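You operate a simulated robot arm through the tools that you are given. There is no shell and no other tool.

Carry out the task below with a simulated robot arm. There is one attempt and no reset: what you move stays moved.

JOB
Blow the filter core with black ends clean on SOFT and fit it into the grey housing.
Fine: lid shut for one run; the housing waits in the CLEAN tray; leave the lid open. Set down upright: what you pick out.

Only the result counts: the job must be done as asked and must still hold three seconds after the hand-in. Knocking over, shifting, dropping, spilling or breaking anything else fails it. A push-on lid holds only when it is set on centred and level and pressed home; a screw cap is set on level and turned clockwise until tight.

ROBOT AND FRAMES
A 7-joint arm with a two-finger parallel gripper, fixed in place. Base frame: the origin is on the floor under the middle of its stand, x ahead of it, y to its left, z up. Readings come in m, rad, newtons and seconds.
With the tool pointing down near the work surface it reaches from about 0.42 to 0.92 m from the base axis. Its first joint turns from -2.496 to 2.496 rad. Payload 3 kg.
The TCP is the grasp point between the finger pads, 0.03 m short of the fingertips. In the tool frame z runs along the fingers and y along their closing line. The gripper opens to 0.094 m. The fingers are 0.028 m wide and 0.01 m thick; the gripper's body (0.05 by 0.096 m) begins 0.055 m behind the TCP.
Orientation is that of the tool frame in the base frame, as [roll, pitch, yaw] about the fixed x, y, z axes, in that order (R = Rz(yaw) Ry(pitch) Rx(roll)). With the fingers straight down and closing along the base's y, the tool's x points along the base's -x, its y along +y and its z along -z.

CONTROLS
- The arm moves only by the tool send_rows. Its argument "steps" is a list of rows, each an object (a shift or turn left out is 0, a gripper value left out holds the last) with "translation": the shift along the base's x, y, z in m, a list of three; "rot": the turn, a rotation vector about the base's x, y, z in rad, a list of three; "hand": the finger opening in m, from 0 to 0.094. In form: [{"translation": [tx, ty, tz], "rot": [ax, ay, az], "hand": hand}, ...]. A call has 1 to 20 rows; each row is the pose to reach, as a shift and turn from the pose commanded when the call began. Each row takes 0.2 s and may step no farther than 0.05 m and 0.15 rad from the row before; otherwise, or with a gripper value out of range, the whole call is refused. Where a pose cannot be reached the arm comes as near as it can. A force on the tool above 40 N (or 10 N above the force at the start of the call, whichever is more), or a blocked arm, ends the call early, and 0.2 s more pass. Each finger travels about 0.072 m/s and halts on what it meets, pressing with about 20 N; the grip force reading is that of the motor and also rises with nothing between the fingers. The clock runs only during rows and for 0.2 s after the last one: add rows that repeat a pose to give the fingers time. It gives the time, the measured TCP pose, the force on the tool (base axes), the opening and the grip force at its end, in the units of the frame above (readings bear some noise), with the torque about the TCP (base axes, N m) and any sound that the robot's microphone picked up.
- Cameras (640 x 400 px; columns grow to the right, rows downward): "scene" is fixed at [0.0493, -0.5001, 1.3973]; the picture's right is [0.58, -0.81, 0.00], its down [-0.25, -0.18, -0.95] and it looks along [0.77, 0.56, -0.31] (base axes); focal length 369 px, centre (320, 200). "wrist" rides on the gripper at [0.076, 0.014, -0.102] in the tool frame; the picture's right is [-0.18, 0.98, 0.00], its down [-0.75, -0.14, -0.64] and it looks along [-0.63, -0.12, 0.77] (tool axes); focal length 243 px, centre (320, 200). There is no depth. A picture from a camera that has moved, and an enlarged one, comes with that camera's place and axes in the base frame and with its lens.
- capture(camera): a new picture of that camera. It takes no simulated time.
- enlarge(camera, box): a new picture of the part [left, top, right, bottom] of that camera's present view, enlarged. It takes no simulated time.
- close_job(): hands the job in; it is judged then, once.

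Nothing tells you positions but the pictures and the camera data. Unless the task says otherwise, let go and move clear before handing in.

The tools are called as name(argument=value, ...) on one line, values as JSON. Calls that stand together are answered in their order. send_rows: Moves the arm, as the interface text tells. Its arguments: {"type":"object","properties":{"steps":{"type":"array"}},"required":["steps"]} The other tools are called the same way: capture (camera) takes a picture; enlarge (camera, box) takes an enlarged picture of a part of a camera's view; close_job () hands the job in.

At the start:

```text
time: 0.0
tool_pos: [0.5879, 0.101, 1.1235]
tcp_rot: [3.14, 0.001, 3.141]
wrist_force: [-0.6, 1.0, -0.8]
ft_torque: [-0.01, -0.01, 0.01]
opening: 0.0939
finger_force: 0.2
```

scene: 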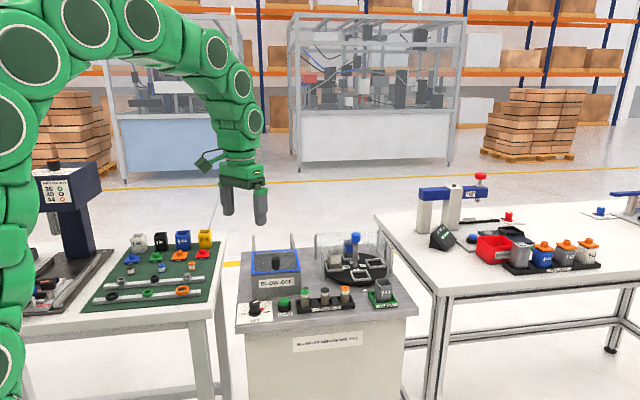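
wrist: 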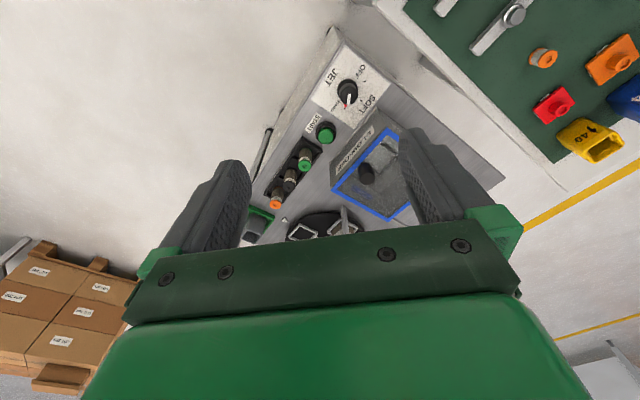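

I see a blow-off bench in the middle with a knob, a button, a row of filter cores and a tray; other benches sit left and right. I'll look closer at each area before moving anything.

enlarge(camera="scene", box=[230, 220, 420, 340])

enlarge(camera="scene", box=[400, 160, 640, 310])

enlarge(camera="scene", box=[20, 160, 240, 310])

enlarge(camera="wrist", box=[220, 20, 460, 260])

```text
3.33 times, centred on (325, 280) of scene
camera zoom: at [0.0493, -0.5001, 1.3973], right [0.58, -0.81, 0.0], down [-0.25, -0.18, -0.95], along [0.77, 0.56, -0.31], focal length 1228 px, centre (303, -67)
```

zoom: 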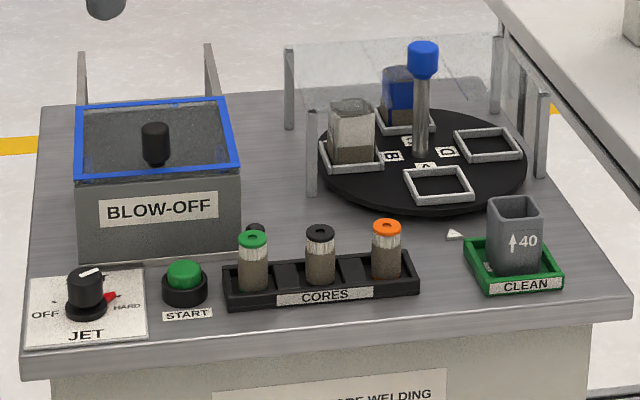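

```text
2.67 times, centred on (520, 235) of scene
camera zoom: at [0.0493, -0.5001, 1.3973], right [0.58, -0.81, 0.0], down [-0.25, -0.18, -0.95], along [0.77, 0.56, -0.31], focal length 983 px, centre (-213, 107)
```

zoom: 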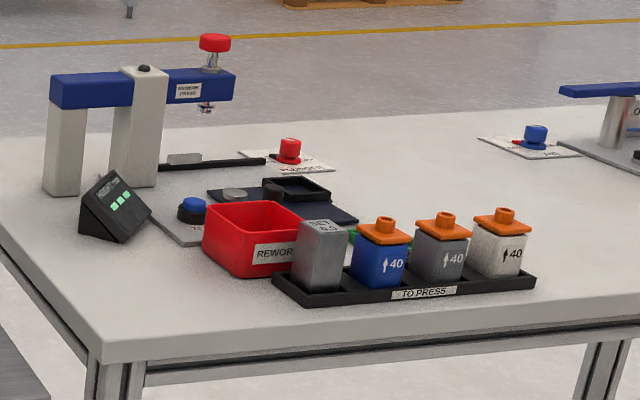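

```text
2.67 times, centred on (130, 235) of scene
camera zoom: at [0.0493, -0.5001, 1.3973], right [0.58, -0.81, 0.0], down [-0.25, -0.18, -0.95], along [0.77, 0.56, -0.31], focal length 983 px, centre (827, 107)
```

zoom: 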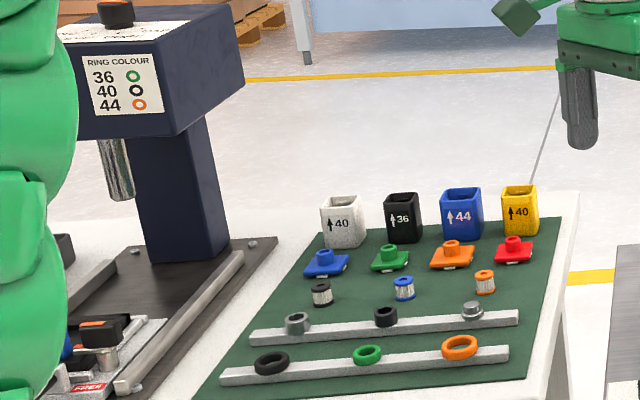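

```text
1.67 times, centred on (340, 140) of wrist
camera zoom: at [0.5113, 0.1154, 1.2252], right [0.18, 0.98, 0.0], down [0.75, -0.14, 0.64], along [0.63, -0.12, -0.77], focal length 404 px, centre (287, 300)
```

zoom: 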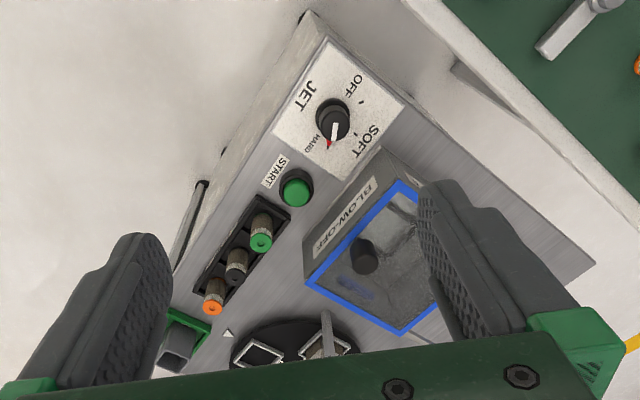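

The bench in front of the arm holds the JET knob, START button, cores rack, blow-off box and the CLEAN tray. I'll enlarge each of these further to read the settings and see how the lid works.

enlarge(camera="scene", box=[232, 285, 302, 330])

enlarge(camera="wrist", box=[300, 50, 400, 150])

enlarge(camera="scene", box=[235, 225, 315, 300])

enlarge(camera="scene", box=[310, 225, 410, 315])

enlarge(camera="wrist", box=[320, 110, 440, 230])

```text
8.89 times, centred on (267, 308) of scene
camera zoom: at [0.0493, -0.5001, 1.3973], right [0.58, -0.81, 0.0], down [-0.25, -0.18, -0.95], along [0.77, 0.56, -0.31], focal length 3276 px, centre (791, -756)
```

zoom: 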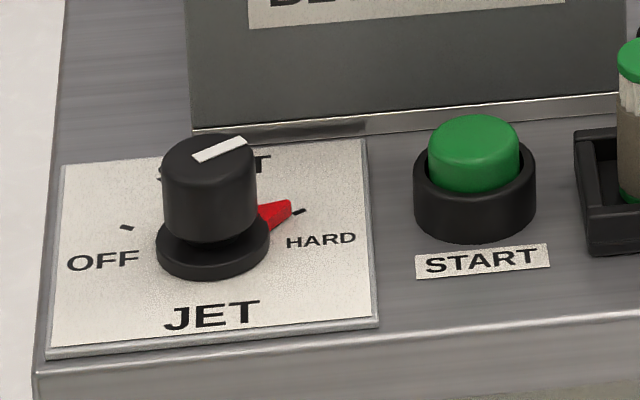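

```text
4.00 times, centred on (350, 100) of wrist
camera zoom: at [0.5113, 0.1154, 1.2252], right [0.18, 0.98, 0.0], down [0.75, -0.14, 0.64], along [0.63, -0.12, -0.77], focal length 970 px, centre (200, 600)
```

zoom: 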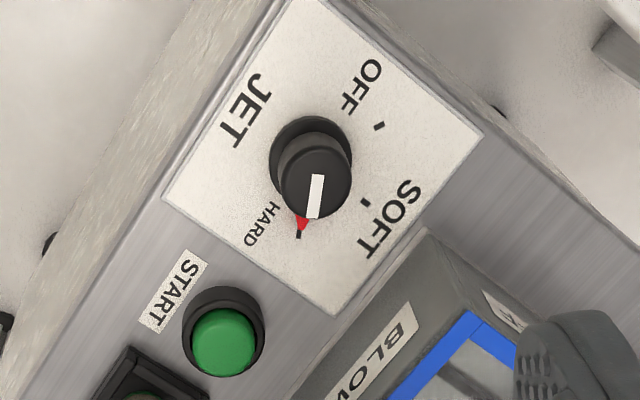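

```text
5.33 times, centred on (275, 262) of scene
camera zoom: at [0.0493, -0.5001, 1.3973], right [0.58, -0.81, 0.0], down [-0.25, -0.18, -0.95], along [0.77, 0.56, -0.31], focal length 1966 px, centre (560, -133)
```

zoom: 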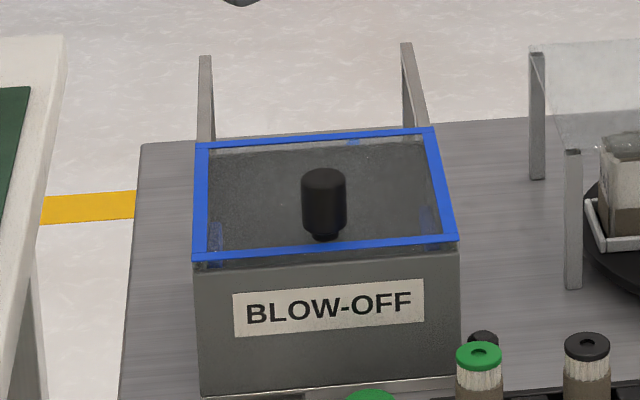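

```text
4.44 times, centred on (360, 270) of scene
camera zoom: at [0.0493, -0.5001, 1.3973], right [0.58, -0.81, 0.0], down [-0.25, -0.18, -0.95], along [0.77, 0.56, -0.31], focal length 1638 px, centre (142, -111)
```

zoom: 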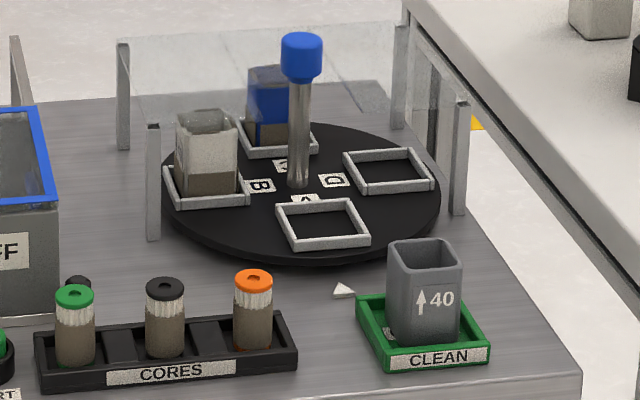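

```text
3.33 times, centred on (380, 170) of wrist
camera zoom: at [0.5113, 0.1154, 1.2252], right [0.18, 0.98, 0.0], down [0.75, -0.14, 0.64], along [0.63, -0.12, -0.77], focal length 809 px, centre (120, 300)
```

zoom: 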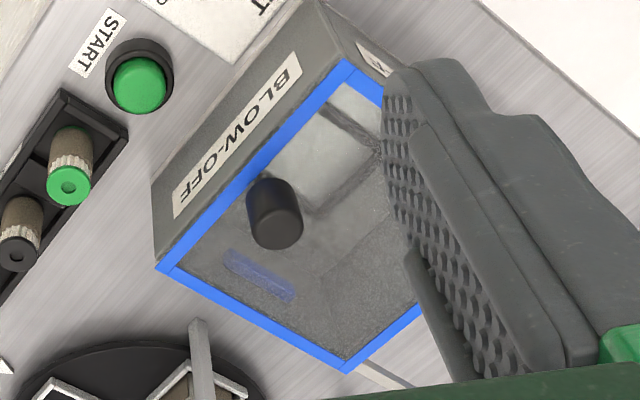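

The JET pointer is on HARD, the black-ended core is in the middle of the rack, the grey housing already sits in the CLEAN tray, and the blow-off lid seems hinged at the back. I'll turn the tool to match the bench (about 45°) and look from above.

send_rows(steps=[{"translation": [0.015, -0.01, 0], "rot": [0, 0, 0.13]}, {"translation": [0.03, -0.02, 0], "rot": [0, 0, 0.26]}, {"translation": [0.045, -0.03, 0], "rot": [0, 0, 0.39]}, {"translation": [0.06, -0.04, 0], "rot": [0, 0, 0.52]}, {"translation": [0.075, -0.05, 0], "rot": [0, 0, 0.65]}, {"translation": [0.09, -0.06, 0], "rot": [0, 0, 0.785]}, {"translation": [0.09, -0.06, 0], "rot": [0, 0, 0.785]}])

capture(camera="wrist")

capture(camera="scene")

```text
time: 1.6
tool_pos: [0.6788, 0.0399, 1.1237]
tcp_rot: [-3.14, 0.0, -2.355]
wrist_force: [0.0, 0.3, -0.6]
ft_torque: [-0.04, -0.04, -0.01]
opening: 0.0942
finger_force: 0.1
```

```text
taken
camera wrist: at [0.6138, -0.0032, 1.2254], right [-0.57, 0.82, 0.0], down [0.63, 0.43, 0.64], along [0.53, 0.36, -0.77], focal length 243 px, centre (320, 200)
```

wrist: 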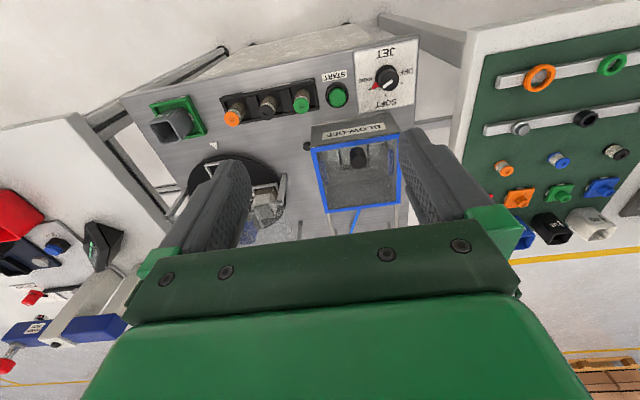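

```text
taken
```

scene: 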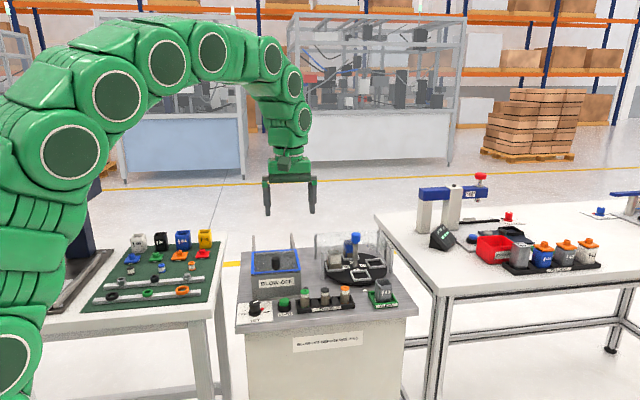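

The view is now aligned with the bench; I can see the cores row, START, JET and the box. I'll enlarge to locate everything precisely.

enlarge(camera="wrist", box=[290, 30, 430, 130])

enlarge(camera="wrist", box=[130, 60, 330, 180])

enlarge(camera="wrist", box=[290, 100, 430, 240])

```text
4.00 times, centred on (360, 80) of wrist
camera zoom: at [0.6138, -0.0032, 1.2254], right [-0.57, 0.82, 0.0], down [0.63, 0.43, 0.64], along [0.53, 0.36, -0.77], focal length 970 px, centre (160, 680)
```

zoom: 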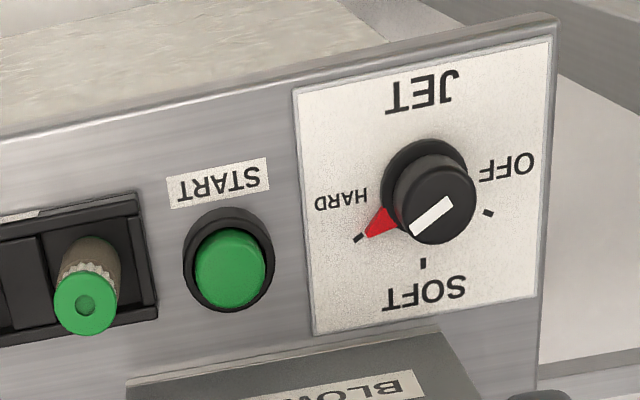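

```text
3.20 times, centred on (230, 120) of wrist
camera zoom: at [0.6138, -0.0032, 1.2254], right [-0.57, 0.82, 0.0], down [0.63, 0.43, 0.64], along [0.53, 0.36, -0.77], focal length 776 px, centre (608, 456)
```

zoom: 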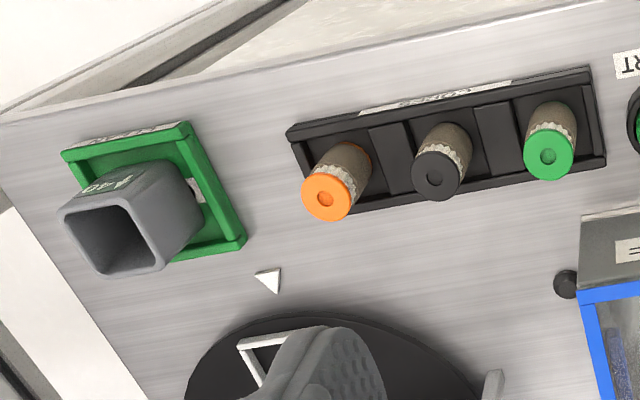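

```text
2.86 times, centred on (360, 170) of wrist
camera zoom: at [0.6138, -0.0032, 1.2254], right [-0.57, 0.82, 0.0], down [0.63, 0.43, 0.64], along [0.53, 0.36, -0.77], focal length 693 px, centre (206, 286)
```

zoom: 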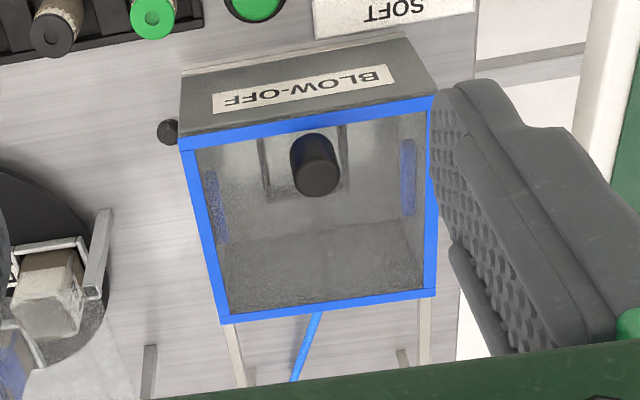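

Surface height comes out near z = 0.80, knob and rack line up at 45°, and the lid looks hinged at its back edge with back-leaning stop posts. I'll move over the box for a closer look at the lid and hinge.

send_rows(steps=[{"translation": [0.03, 0.035, 0]}, {"translation": [0.06, 0.07, 0]}, {"translation": [0.09, 0.105, 0]}, {"translation": [0.12, 0.14, 0]}, {"translation": [0.12, 0.14, 0]}])

capture(camera="wrist")

enlarge(camera="wrist", box=[230, 20, 430, 240])

```text
time: 2.8
tool_pos: [0.7965, 0.1805, 1.1222]
tcp_rot: [-3.141, 0.0, -2.357]
wrist_force: [0.2, -0.4, -0.5]
ft_torque: [0.0, 0.03, 0.0]
opening: 0.0941
finger_force: 0.0
```

```text
taken
camera wrist: at [0.7322, 0.1378, 1.2251], right [-0.56, 0.83, 0.0], down [0.63, 0.43, 0.64], along [0.53, 0.36, -0.77], focal length 243 px, centre (320, 200)
```

wrist: 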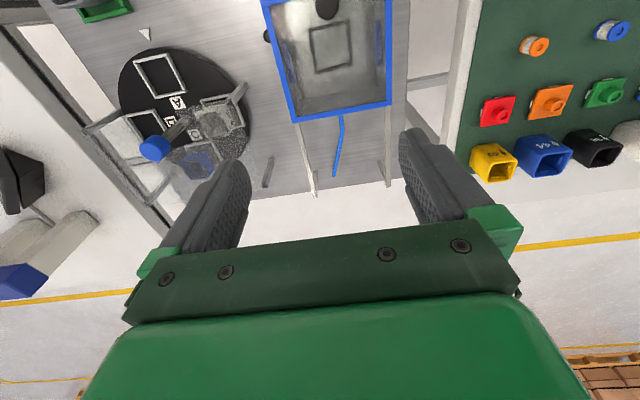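

```text
1.82 times, centred on (330, 130) of wrist
camera zoom: at [0.7322, 0.1378, 1.2251], right [-0.56, 0.83, 0.0], down [0.63, 0.43, 0.64], along [0.53, 0.36, -0.77], focal length 441 px, centre (302, 327)
```

zoom: 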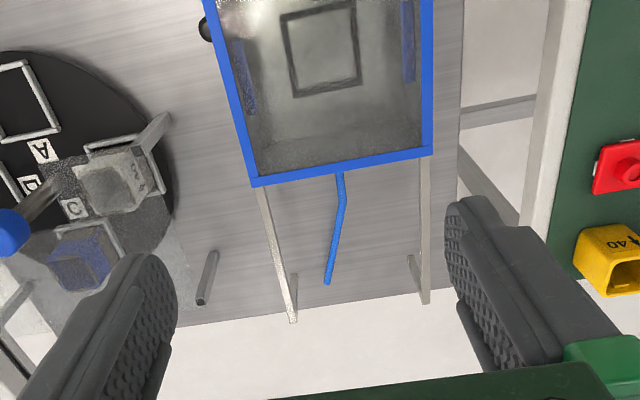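

The two bars behind the box are horizontal at lid height, so the lid most likely slides back onto them. First I'll go above the JET knob (about x 0.635, y 0.137) for a precise look before turning it to SOFT.

send_rows(steps=[{"translation": [-0.04, -0.011, 0], "rot": [0, 0, -0.13], "hand": 0.06}, {"translation": [-0.08, -0.022, 0], "rot": [0, 0, -0.26]}, {"translation": [-0.12, -0.033, 0], "rot": [0, 0, -0.39]}, {"translation": [-0.163, -0.0445, 0], "rot": [0, 0, -0.524]}, {"translation": [-0.163, -0.0445, -0.04], "rot": [0, 0, -0.524]}, {"translation": [-0.163, -0.0445, -0.08], "rot": [0, 0, -0.524]}, {"translation": [-0.163, -0.0445, -0.12], "rot": [0, 0, -0.524]}, {"translation": [-0.163, -0.0445, -0.12], "rot": [0, 0, -0.524]}])

capture(camera="wrist")

capture(camera="scene")

```text
time: 4.6
tool_pos: [0.6352, 0.1371, 1.0032]
tcp_rot: [3.141, 0.002, -2.879]
wrist_force: [-0.8, 0.6, 0.3]
ft_torque: [-0.04, -0.02, -0.02]
opening: 0.06
finger_force: 0.0
```

```text
taken
camera wrist: at [0.5575, 0.1313, 1.1059], right [-0.08, 1.0, 0.0], down [0.76, 0.06, 0.64], along [0.64, 0.05, -0.77], focal length 243 px, centre (320, 200)
```

wrist: 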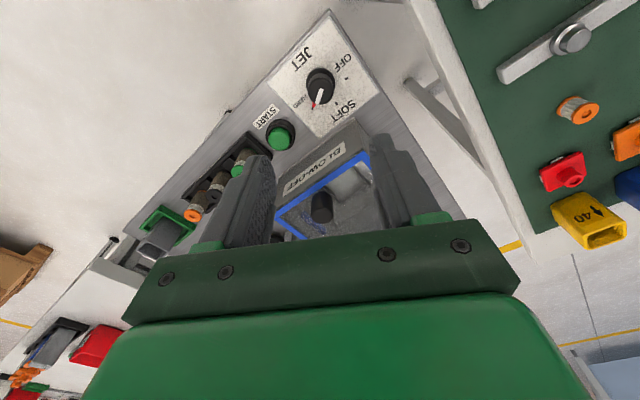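

```text
taken
```

scene: 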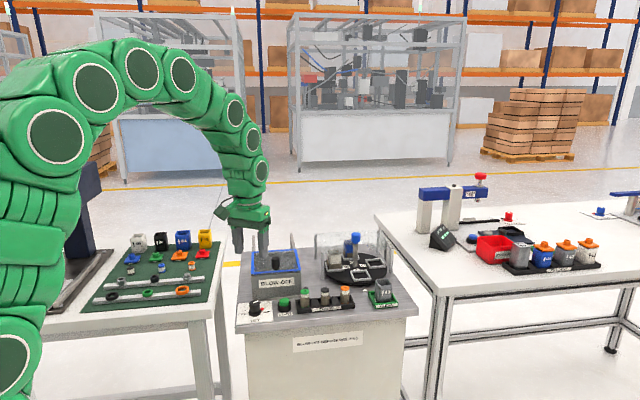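

The knob is directly below, near the top of the view. I'll enlarge it to refine its centre.

enlarge(camera="wrist", box=[270, 40, 370, 140])

enlarge(camera="wrist", box=[180, 90, 320, 230])

```text
4.00 times, centred on (320, 90) of wrist
camera zoom: at [0.5575, 0.1313, 1.1059], right [-0.08, 1.0, 0.0], down [0.76, 0.06, 0.64], along [0.64, 0.05, -0.77], focal length 970 px, centre (320, 640)
```

zoom: 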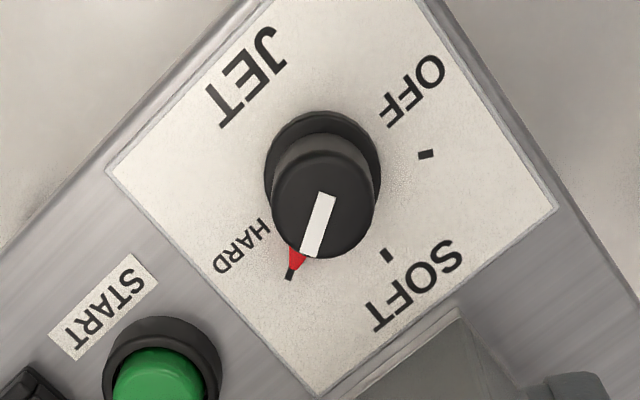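

```text
2.86 times, centred on (250, 160) of wrist
camera zoom: at [0.5575, 0.1313, 1.1059], right [-0.08, 1.0, 0.0], down [0.76, 0.06, 0.64], along [0.64, 0.05, -0.77], focal length 693 px, centre (520, 314)
```

zoom: 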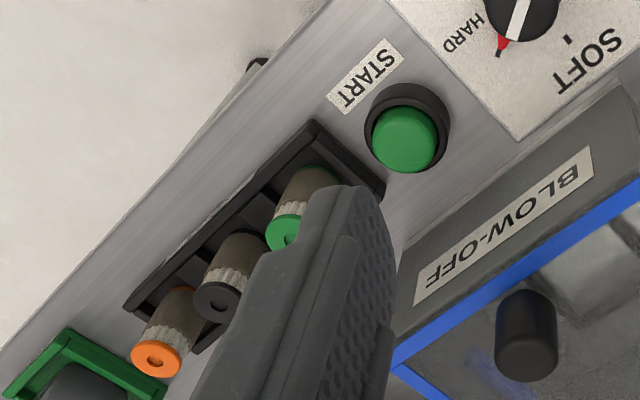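

The knob centre refines to about (0.634, 0.138), top at z 0.833, with HARD, SOFT and OFF 60° apart, so SOFT is a 60° counter-clockwise turn. I'll descend and grip it.

send_rows(steps=[{"translation": [-0.001, 0.0005, -0.04]}, {"translation": [-0.001, 0.0005, -0.08]}, {"translation": [-0.001, 0.0005, -0.12]}, {"translation": [-0.001, 0.0005, -0.14]}, {"translation": [-0.001, 0.0005, -0.157]}, {"translation": [-0.001, 0.0005, -0.157]}])

enlarge(camera="scene", box=[220, 260, 320, 330])

capture(camera="wrist")

```text
time: 6.0
tool_pos: [0.6327, 0.1374, 0.8457]
tcp_rot: [3.14, 0.0, -2.881]
wrist_force: [-0.2, 0.3, -0.3]
ft_torque: [0.01, 0.0, -0.01]
opening: 0.0601
finger_force: 0.1
```

```text
5.71 times, centred on (270, 295) of scene
camera zoom: at [0.0493, -0.5001, 1.3973], right [0.58, -0.81, 0.0], down [-0.25, -0.18, -0.95], along [0.77, 0.56, -0.31], focal length 2106 px, centre (606, -343)
```

zoom: 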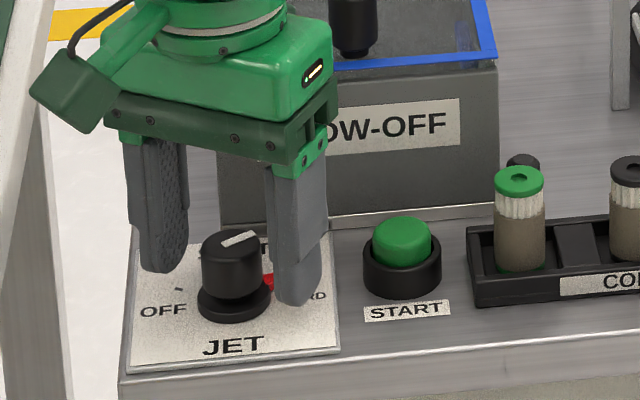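

```text
taken
camera wrist: at [0.5564, 0.1312, 0.9477], right [-0.08, 1.0, 0.0], down [0.76, 0.06, 0.64], along [0.64, 0.05, -0.77], focal length 243 px, centre (320, 200)
```

wrist: 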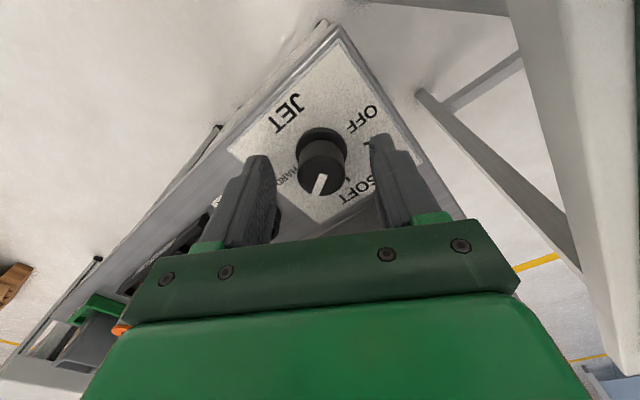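

The knob sits between the open fingers, possibly 2–3 mm off centre. I'll enlarge to check before closing.

enlarge(camera="wrist", box=[260, 110, 380, 230])

```text
3.33 times, centred on (320, 170) of wrist
camera zoom: at [0.5564, 0.1312, 0.9477], right [-0.08, 1.0, 0.0], down [0.76, 0.06, 0.64], along [0.64, 0.05, -0.77], focal length 809 px, centre (320, 300)
```

zoom: 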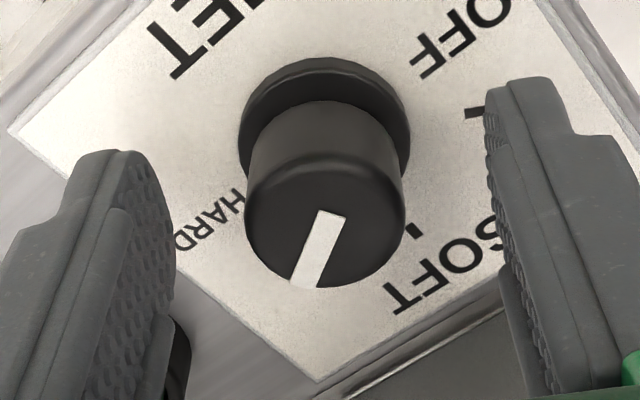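

Centre confirmed at about (0.634, 0.138). I'll close on the knob.

send_rows(steps=[{"translation": [0.001, 0.0005, 0.0]}, {"translation": [0.001, 0.0005, 0.0], "hand": 0.02}, {"translation": [0.001, 0.0005, 0.0], "hand": 0.02}, {"translation": [0.001, 0.0005, 0.0], "hand": 0.02}])

```text
time: 7.0
tool_pos: [0.6356, 0.1371, 0.8462]
tcp_rot: [3.14, 0.001, -2.881]
wrist_force: [-2.3, 7.2, -0.2]
ft_torque: [-0.24, -0.1, 0.02]
opening: 0.0278
finger_force: 45.3
```

Gripped at 0.028 m opening with a small side load. Now I'll turn it 60° counter-clockwise.

send_rows(steps=[{"rot": [0, 0, 0.131]}, {"rot": [0, 0, 0.262]}, {"rot": [0, 0, 0.393]}, {"rot": [0, 0, 0.524]}, {"rot": [0, 0, 0.655]}, {"rot": [0, 0, 0.786]}, {"rot": [0, 0, 0.917]}, {"rot": [0, 0, 1.047]}, {"rot": [0, 0, 1.047]}])

enlarge(camera="scene", box=[220, 260, 320, 330])

enlarge(camera="wrist", box=[260, 110, 380, 230])

```text
time: 9.0
tool_pos: [0.6347, 0.138, 0.8462]
tcp_rot: [3.142, 0.0, -1.831]
wrist_force: [13.1, 1.2, -10.5]
ft_torque: [0.22, 0.19, 0.01]
opening: 0.0273
finger_force: 45.1
```

```text
5.71 times, centred on (270, 295) of scene
camera zoom: at [0.0493, -0.5001, 1.3973], right [0.58, -0.81, 0.0], down [-0.25, -0.18, -0.95], along [0.77, 0.56, -0.31], focal length 2106 px, centre (606, -343)
```

zoom: 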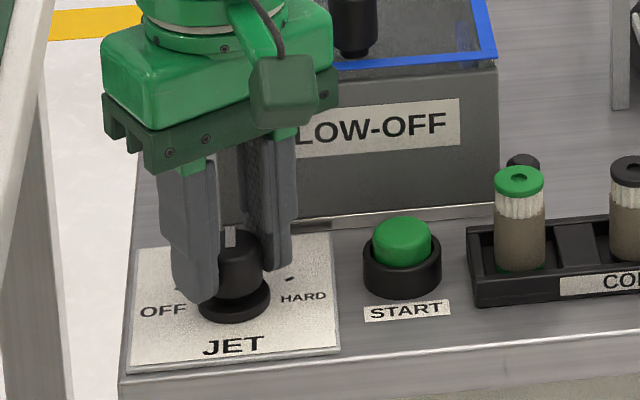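

```text
3.33 times, centred on (320, 170) of wrist
camera zoom: at [0.6015, 0.0676, 0.948], right [-0.9, 0.43, 0.0], down [0.33, 0.69, 0.64], along [0.28, 0.58, -0.77], focal length 809 px, centre (320, 300)
```

zoom: 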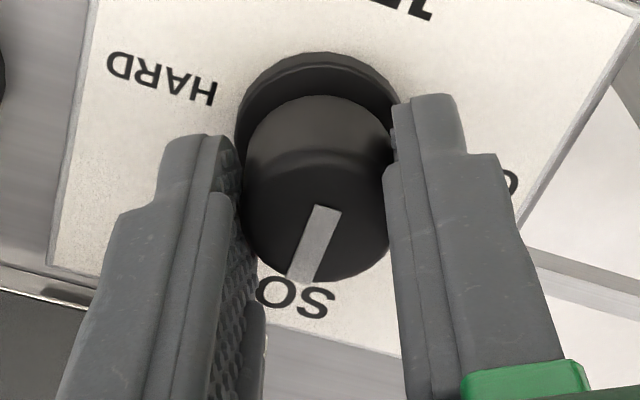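

The pointer has turned with the grip and now points at SOFT. I'll release, rise and verify.

send_rows(steps=[{"hand": 0.06}, {"hand": 0.06}, {"hand": 0.06}, {"translation": [0, 0, 0.04]}, {"translation": [0, 0, 0.08]}, {"translation": [0, 0, 0.12]}, {"translation": [0, 0, 0.157]}, {"translation": [0, 0, 0.157]}])

enlarge(camera="wrist", box=[260, 30, 400, 150])

capture(camera="wrist")

enlarge(camera="scene", box=[232, 285, 302, 330])

```text
time: 10.8
tool_pos: [0.6363, 0.1376, 1.004]
tcp_rot: [3.141, 0.001, -1.833]
wrist_force: [0.3, -0.3, 0.5]
ft_torque: [0.04, 0.02, 0.0]
opening: 0.0603
finger_force: 0.2
```

```text
3.33 times, centred on (330, 90) of wrist
camera zoom: at [0.6015, 0.0685, 1.1056], right [-0.9, 0.43, 0.0], down [0.33, 0.69, 0.64], along [0.28, 0.58, -0.77], focal length 809 px, centre (287, 567)
```

zoom: 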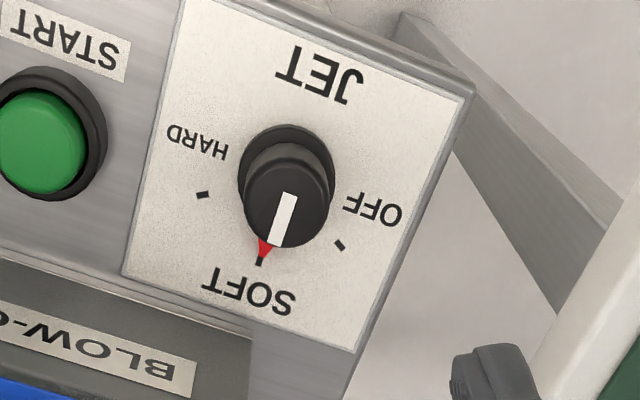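

```text
taken
camera wrist: at [0.6015, 0.0685, 1.1056], right [-0.9, 0.43, 0.0], down [0.33, 0.69, 0.64], along [0.28, 0.58, -0.77], focal length 243 px, centre (320, 200)
```

wrist: 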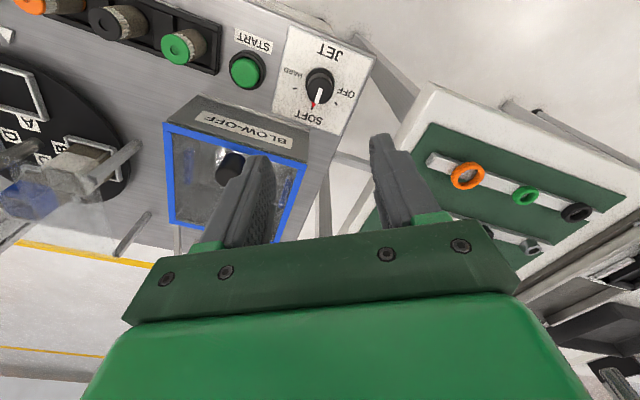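

```text
8.89 times, centred on (267, 308) of scene
camera zoom: at [0.0493, -0.5001, 1.3973], right [0.58, -0.81, 0.0], down [-0.25, -0.18, -0.95], along [0.77, 0.56, -0.31], focal length 3276 px, centre (791, -756)
```

zoom: 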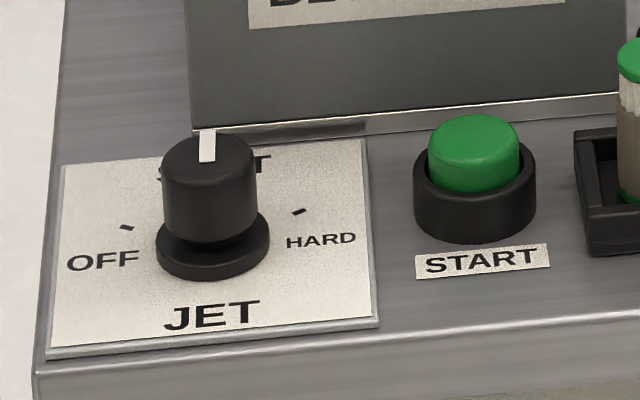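

The pointer sits exactly on SOFT. Next is the lid: I'll go above its knob (about 0.733, 0.148) with the fingers closing along the bench's row and measure it.

send_rows(steps=[{"translation": [0.0, 0.0, 0.04], "rot": [0, 0, -0.13]}, {"translation": [0.03, 0.003, 0.056], "rot": [0, 0, -0.26]}, {"translation": [0.065, 0.007, 0.056], "rot": [0, 0, -0.39]}, {"translation": [0.098, 0.01, 0.056], "rot": [0, 0, -0.524]}, {"translation": [0.098, 0.01, 0.056], "rot": [0, 0, -0.524]}])

capture(camera="wrist")

enlarge(camera="wrist", box=[250, 50, 410, 210])

enlarge(camera="wrist", box=[100, 0, 300, 160])

```text
time: 12.0
tool_pos: [0.7328, 0.1462, 1.0571]
tcp_rot: [-3.141, 0.0, -2.357]
wrist_force: [-0.8, -0.2, 0.1]
ft_torque: [-0.02, -0.01, -0.01]
opening: 0.0603
finger_force: 0.0
```

```text
taken
camera wrist: at [0.669, 0.1039, 1.1605], right [-0.56, 0.83, 0.0], down [0.63, 0.43, 0.64], along [0.53, 0.36, -0.77], focal length 243 px, centre (320, 200)
```

wrist: 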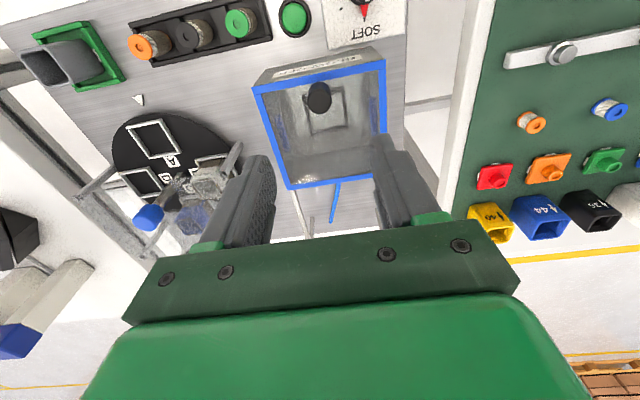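

```text
2.50 times, centred on (330, 130) of wrist
camera zoom: at [0.669, 0.1039, 1.1605], right [-0.56, 0.83, 0.0], down [0.63, 0.43, 0.64], along [0.53, 0.36, -0.77], focal length 606 px, centre (295, 375)
```

zoom: 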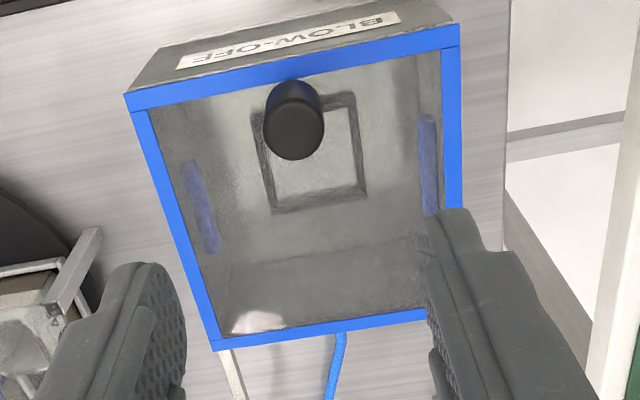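

```text
2.50 times, centred on (200, 80) of wrist
camera zoom: at [0.669, 0.1039, 1.1605], right [-0.56, 0.83, 0.0], down [0.63, 0.43, 0.64], along [0.53, 0.36, -0.77], focal length 606 px, centre (620, 500)
```

zoom: 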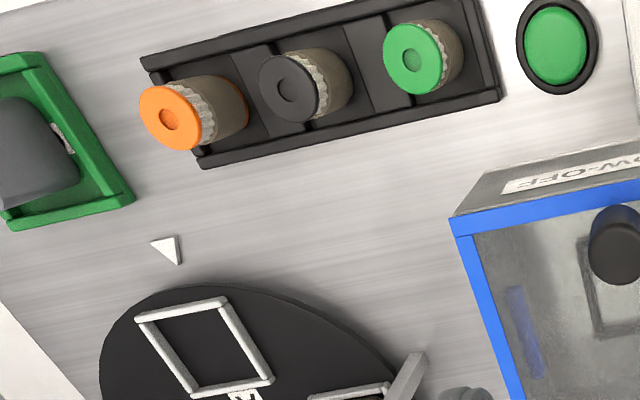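

The lid knob centre is at about (0.734, 0.148), top near z 0.921. I'll descend, grip it, and test a slide backward in a small first step.

send_rows(steps=[{"translation": [0.001, 0.0005, -0.04]}, {"translation": [0.001, 0.0005, -0.08]}, {"translation": [0.001, 0.0005, -0.11]}, {"translation": [0.001, 0.0005, -0.131]}, {"translation": [0.001, 0.0005, -0.131]}, {"translation": [0.001, 0.0005, -0.131], "hand": 0.015}, {"translation": [0.001, 0.0005, -0.131], "hand": 0.015}, {"translation": [0.001, 0.0005, -0.131], "hand": 0.015}, {"translation": [0.001, 0.0005, -0.131], "hand": 0.015}])

enlarge(camera="scene", box=[220, 215, 340, 305])

enlarge(camera="wrist", box=[240, 90, 400, 230])

```text
time: 14.0
tool_pos: [0.7356, 0.148, 0.9276]
tcp_rot: [3.141, -0.001, -2.358]
wrist_force: [-0.4, 1.3, -3.8]
ft_torque: [-0.3, -0.54, -0.01]
opening: 0.0235
finger_force: 44.6
```

```text
4.44 times, centred on (280, 260) of scene
camera zoom: at [0.0493, -0.5001, 1.3973], right [0.58, -0.81, 0.0], down [-0.25, -0.18, -0.95], along [0.77, 0.56, -0.31], focal length 1638 px, centre (498, -67)
```

zoom: 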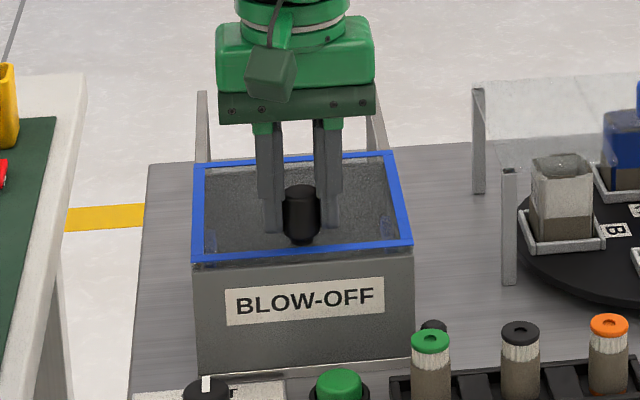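

```text
2.86 times, centred on (320, 160) of wrist
camera zoom: at [0.6704, 0.1045, 1.0293], right [-0.56, 0.83, 0.0], down [0.63, 0.43, 0.64], along [0.53, 0.36, -0.77], focal length 693 px, centre (320, 314)
```

zoom: 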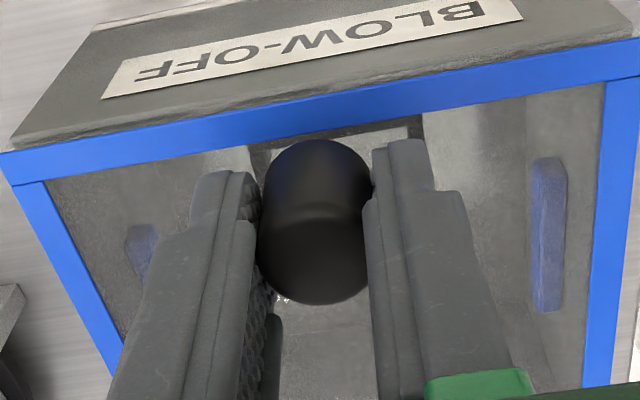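

Knob gripped at 0.0235 m. I'll try a 12 mm slide toward the back and read the force.

send_rows(steps=[{"translation": [0.003, 0.003, 0]}, {"translation": [0.006, 0.006, 0]}, {"translation": [0.009, 0.009, 0]}, {"translation": [0.009, 0.009, 0]}])

enlarge(camera="scene", box=[220, 215, 340, 305])

```text
time: 15.0
tool_pos: [0.7434, 0.1561, 0.9268]
tcp_rot: [3.141, -0.002, -2.36]
wrist_force: [2.2, -3.4, -6.5]
ft_torque: [-0.34, 0.98, 0.09]
opening: 0.0235
finger_force: 44.8
```

```text
4.44 times, centred on (280, 260) of scene
camera zoom: at [0.0493, -0.5001, 1.3973], right [0.58, -0.81, 0.0], down [-0.25, -0.18, -0.95], along [0.77, 0.56, -0.31], focal length 1638 px, centre (498, -67)
```

zoom: 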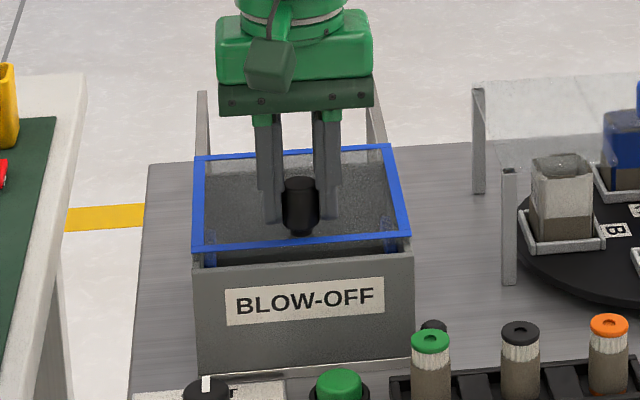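

It slides freely. I'll continue pushing it back in steps.

send_rows(steps=[{"translation": [0.01, 0.01, 0]}, {"translation": [0.02, 0.02, 0]}, {"translation": [0.03, 0.03, 0]}, {"translation": [0.04, 0.04, 0]}, {"translation": [0.05, 0.05, 0]}, {"translation": [0.06, 0.06, 0]}, {"translation": [0.068, 0.068, 0]}, {"translation": [0.068, 0.068, 0]}])

enlarge(camera="scene", box=[220, 215, 340, 305])

capture(camera="wrist")

```text
time: 16.8
tool_pos: [0.8121, 0.2245, 0.9284]
tcp_rot: [3.141, -0.002, -2.359]
wrist_force: [10.3, -11.3, -21.2]
ft_torque: [-1.18, 0.27, -0.05]
opening: 0.0239
finger_force: 45.2
```

```text
4.44 times, centred on (280, 260) of scene
camera zoom: at [0.0493, -0.5001, 1.3973], right [0.58, -0.81, 0.0], down [-0.25, -0.18, -0.95], along [0.77, 0.56, -0.31], focal length 1638 px, centre (498, -67)
```

zoom: 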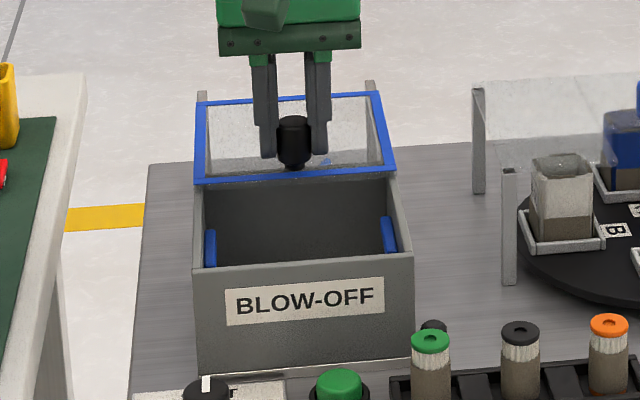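

```text
taken
camera wrist: at [0.7465, 0.1807, 1.0301], right [-0.56, 0.83, 0.0], down [0.63, 0.43, 0.64], along [0.53, 0.36, -0.77], focal length 243 px, centre (320, 200)
```

wrist: 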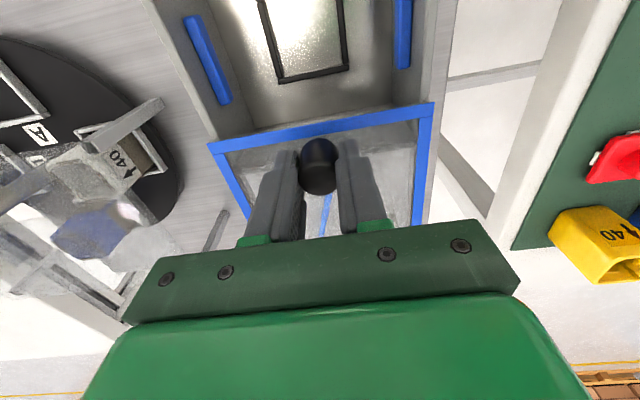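

Chamber is mostly open; side and vertical forces have risen a little, so I'll ease the lateral/vertical offset and push on gently to find the end stop.

send_rows(steps=[{"translation": [0.0015, -0.0015, -0.002]}, {"translation": [0.0055, 0.0025, -0.002]}, {"translation": [0.0095, 0.0065, -0.002]}, {"translation": [0.0095, 0.0065, -0.002]}])

enlarge(camera="scene", box=[220, 215, 340, 305])

```text
time: 17.8
tool_pos: [0.8199, 0.2337, 0.9283]
tcp_rot: [-3.141, 0.002, -2.357]
wrist_force: [-10.1, 11.3, 30.6]
ft_torque: [0.97, 0.2, -0.04]
opening: 0.0239
finger_force: 45.1
```

```text
4.44 times, centred on (280, 260) of scene
camera zoom: at [0.0493, -0.5001, 1.3973], right [0.58, -0.81, 0.0], down [-0.25, -0.18, -0.95], along [0.77, 0.56, -0.31], focal length 1638 px, centre (498, -67)
```

zoom: 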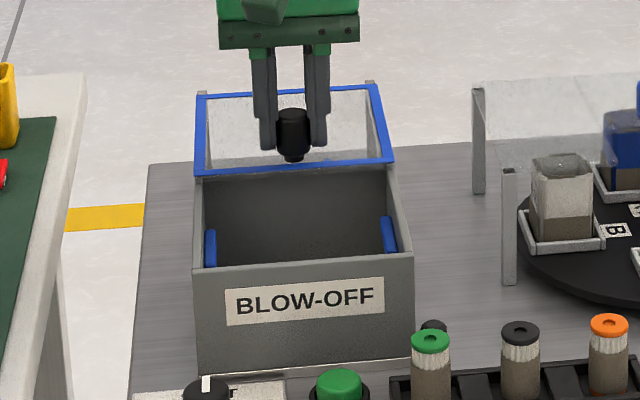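

Overcorrected slightly; I'll halve that correction and push the last centimetre.

send_rows(steps=[{"translation": [-0.0008, 0.0008, 0.0012]}, {"translation": [0.0012, 0.0028, 0.0012]}, {"translation": [0.0042, 0.0058, 0.0012]}, {"translation": [0.0072, 0.0088, 0.0012]}, {"translation": [0.0072, 0.0088, 0.0012]}])

enlarge(camera="scene", box=[220, 215, 340, 305])

```text
time: 19.0
tool_pos: [0.8279, 0.2396, 0.9278]
tcp_rot: [3.14, 0.001, -2.36]
wrist_force: [-9.6, 8.9, 16.8]
ft_torque: [-1.13, 0.57, -0.11]
opening: 0.0236
finger_force: 44.8
```

```text
4.44 times, centred on (280, 260) of scene
camera zoom: at [0.0493, -0.5001, 1.3973], right [0.58, -0.81, 0.0], down [-0.25, -0.18, -0.95], along [0.77, 0.56, -0.31], focal length 1638 px, centre (498, -67)
```

zoom: 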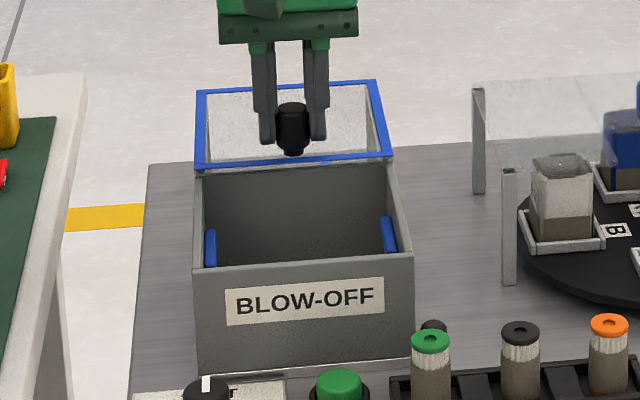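

Nearly full travel. I'll ease the side load and nudge a little further to see whether there's a stop.

send_rows(steps=[{"translation": [0.0005, -0.0005, 0.0006]}, {"translation": [0.0025, 0.0015, 0.0006]}, {"translation": [0.0045, 0.0035, 0.0006]}, {"translation": [0.0065, 0.0055, 0.0006]}, {"translation": [0.0065, 0.0055, 0.0006]}])

capture(camera="wrist")

enlarge(camera="scene", box=[220, 215, 340, 305])

```text
time: 20.2
tool_pos: [0.8326, 0.2462, 0.9277]
tcp_rot: [-3.141, 0.0, -2.357]
wrist_force: [-14.1, 14.2, 0.9]
ft_torque: [0.32, -0.93, 0.12]
opening: 0.0237
finger_force: 44.7
```

```text
taken
camera wrist: at [0.7694, 0.2033, 1.0296], right [-0.56, 0.83, 0.0], down [0.63, 0.43, 0.64], along [0.53, 0.36, -0.77], focal length 243 px, centre (320, 200)
```

wrist: 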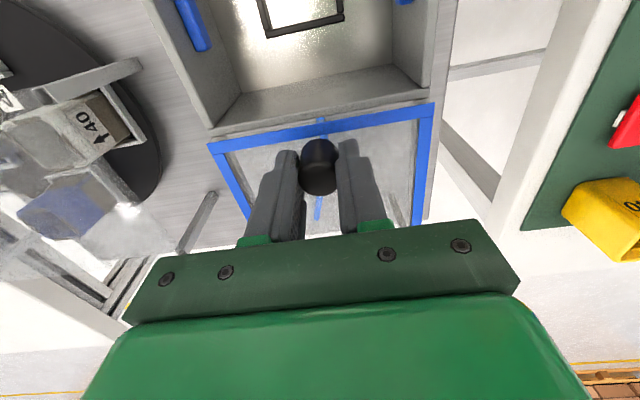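

```text
4.44 times, centred on (280, 260) of scene
camera zoom: at [0.0493, -0.5001, 1.3973], right [0.58, -0.81, 0.0], down [-0.25, -0.18, -0.95], along [0.77, 0.56, -0.31], focal length 1638 px, centre (498, -67)
```

zoom: 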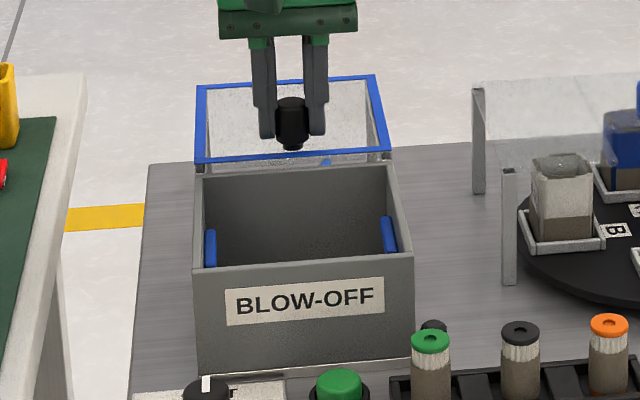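

The lid is now fully clear of the chamber. I'll release, lift, and move over the cores to measure the black one and the housing.

send_rows(steps=[{"translation": [0.0005, -0.0005, 0], "hand": 0.06}, {"translation": [0.0005, -0.0005, 0], "hand": 0.06}, {"translation": [0.0005, -0.0005, 0], "hand": 0.06}, {"translation": [0.0005, -0.0005, 0.04]}, {"translation": [0.0005, -0.0005, 0.08]}, {"translation": [0.0005, -0.0005, 0.12]}, {"translation": [-0.02, -0.04, 0.13]}, {"translation": [-0.035, -0.085, 0.13]}, {"translation": [-0.045, -0.13, 0.13]}, {"translation": [-0.055, -0.175, 0.13]}, {"translation": [-0.06, -0.22, 0.13]}, {"translation": [-0.06, -0.24, 0.11]}, {"translation": [-0.06, -0.24, 0.09]}, {"translation": [-0.06, -0.24, 0.09]}])

capture(camera="wrist")

enlarge(camera="wrist", box=[240, 40, 400, 180])

enlarge(camera="scene", box=[290, 270, 410, 330])

enlarge(camera="scene", box=[220, 215, 340, 305])

```text
time: 23.2
tool_pos: [0.7736, 0.0054, 1.0196]
tcp_rot: [3.141, 0.001, -2.357]
wrist_force: [0.1, 0.0, -0.4]
ft_torque: [0.0, -0.02, 0.03]
opening: 0.0598
finger_force: 0.2
```

```text
taken
camera wrist: at [0.7093, -0.0375, 1.1202], right [-0.56, 0.83, 0.0], down [0.63, 0.43, 0.64], along [0.53, 0.36, -0.77], focal length 243 px, centre (320, 200)
```

wrist: 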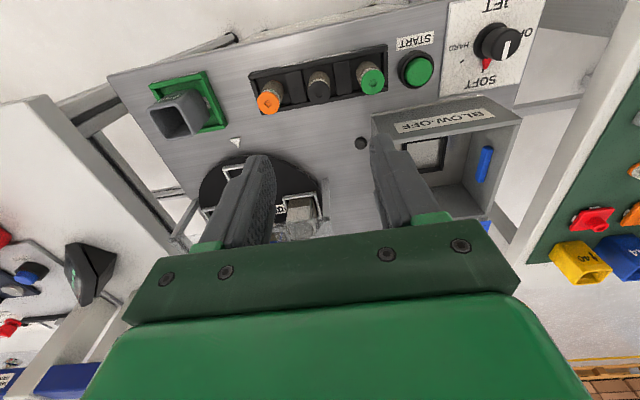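

```text
2.86 times, centred on (320, 110) of wrist
camera zoom: at [0.7093, -0.0375, 1.1202], right [-0.56, 0.83, 0.0], down [0.63, 0.43, 0.64], along [0.53, 0.36, -0.77], focal length 693 px, centre (320, 457)
```

zoom: 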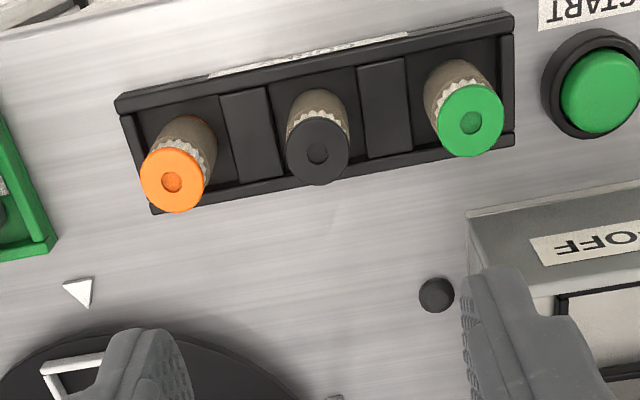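

```text
5.33 times, centred on (350, 300) of scene
camera zoom: at [0.0493, -0.5001, 1.3973], right [0.58, -0.81, 0.0], down [-0.25, -0.18, -0.95], along [0.77, 0.56, -0.31], focal length 1966 px, centre (160, -333)
```

zoom: 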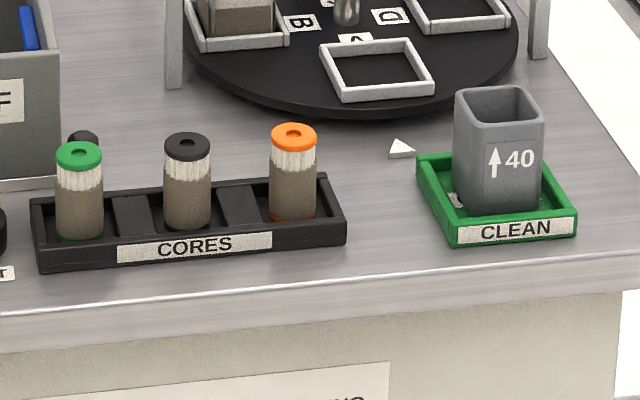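

```text
4.44 times, centred on (280, 260) of scene
camera zoom: at [0.0493, -0.5001, 1.3973], right [0.58, -0.81, 0.0], down [-0.25, -0.18, -0.95], along [0.77, 0.56, -0.31], focal length 1638 px, centre (498, -67)
```

zoom: 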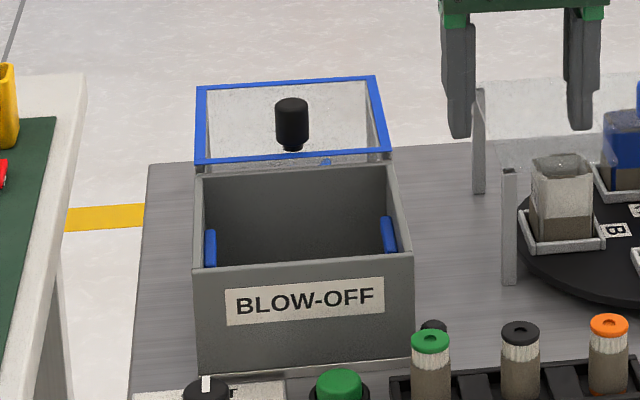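

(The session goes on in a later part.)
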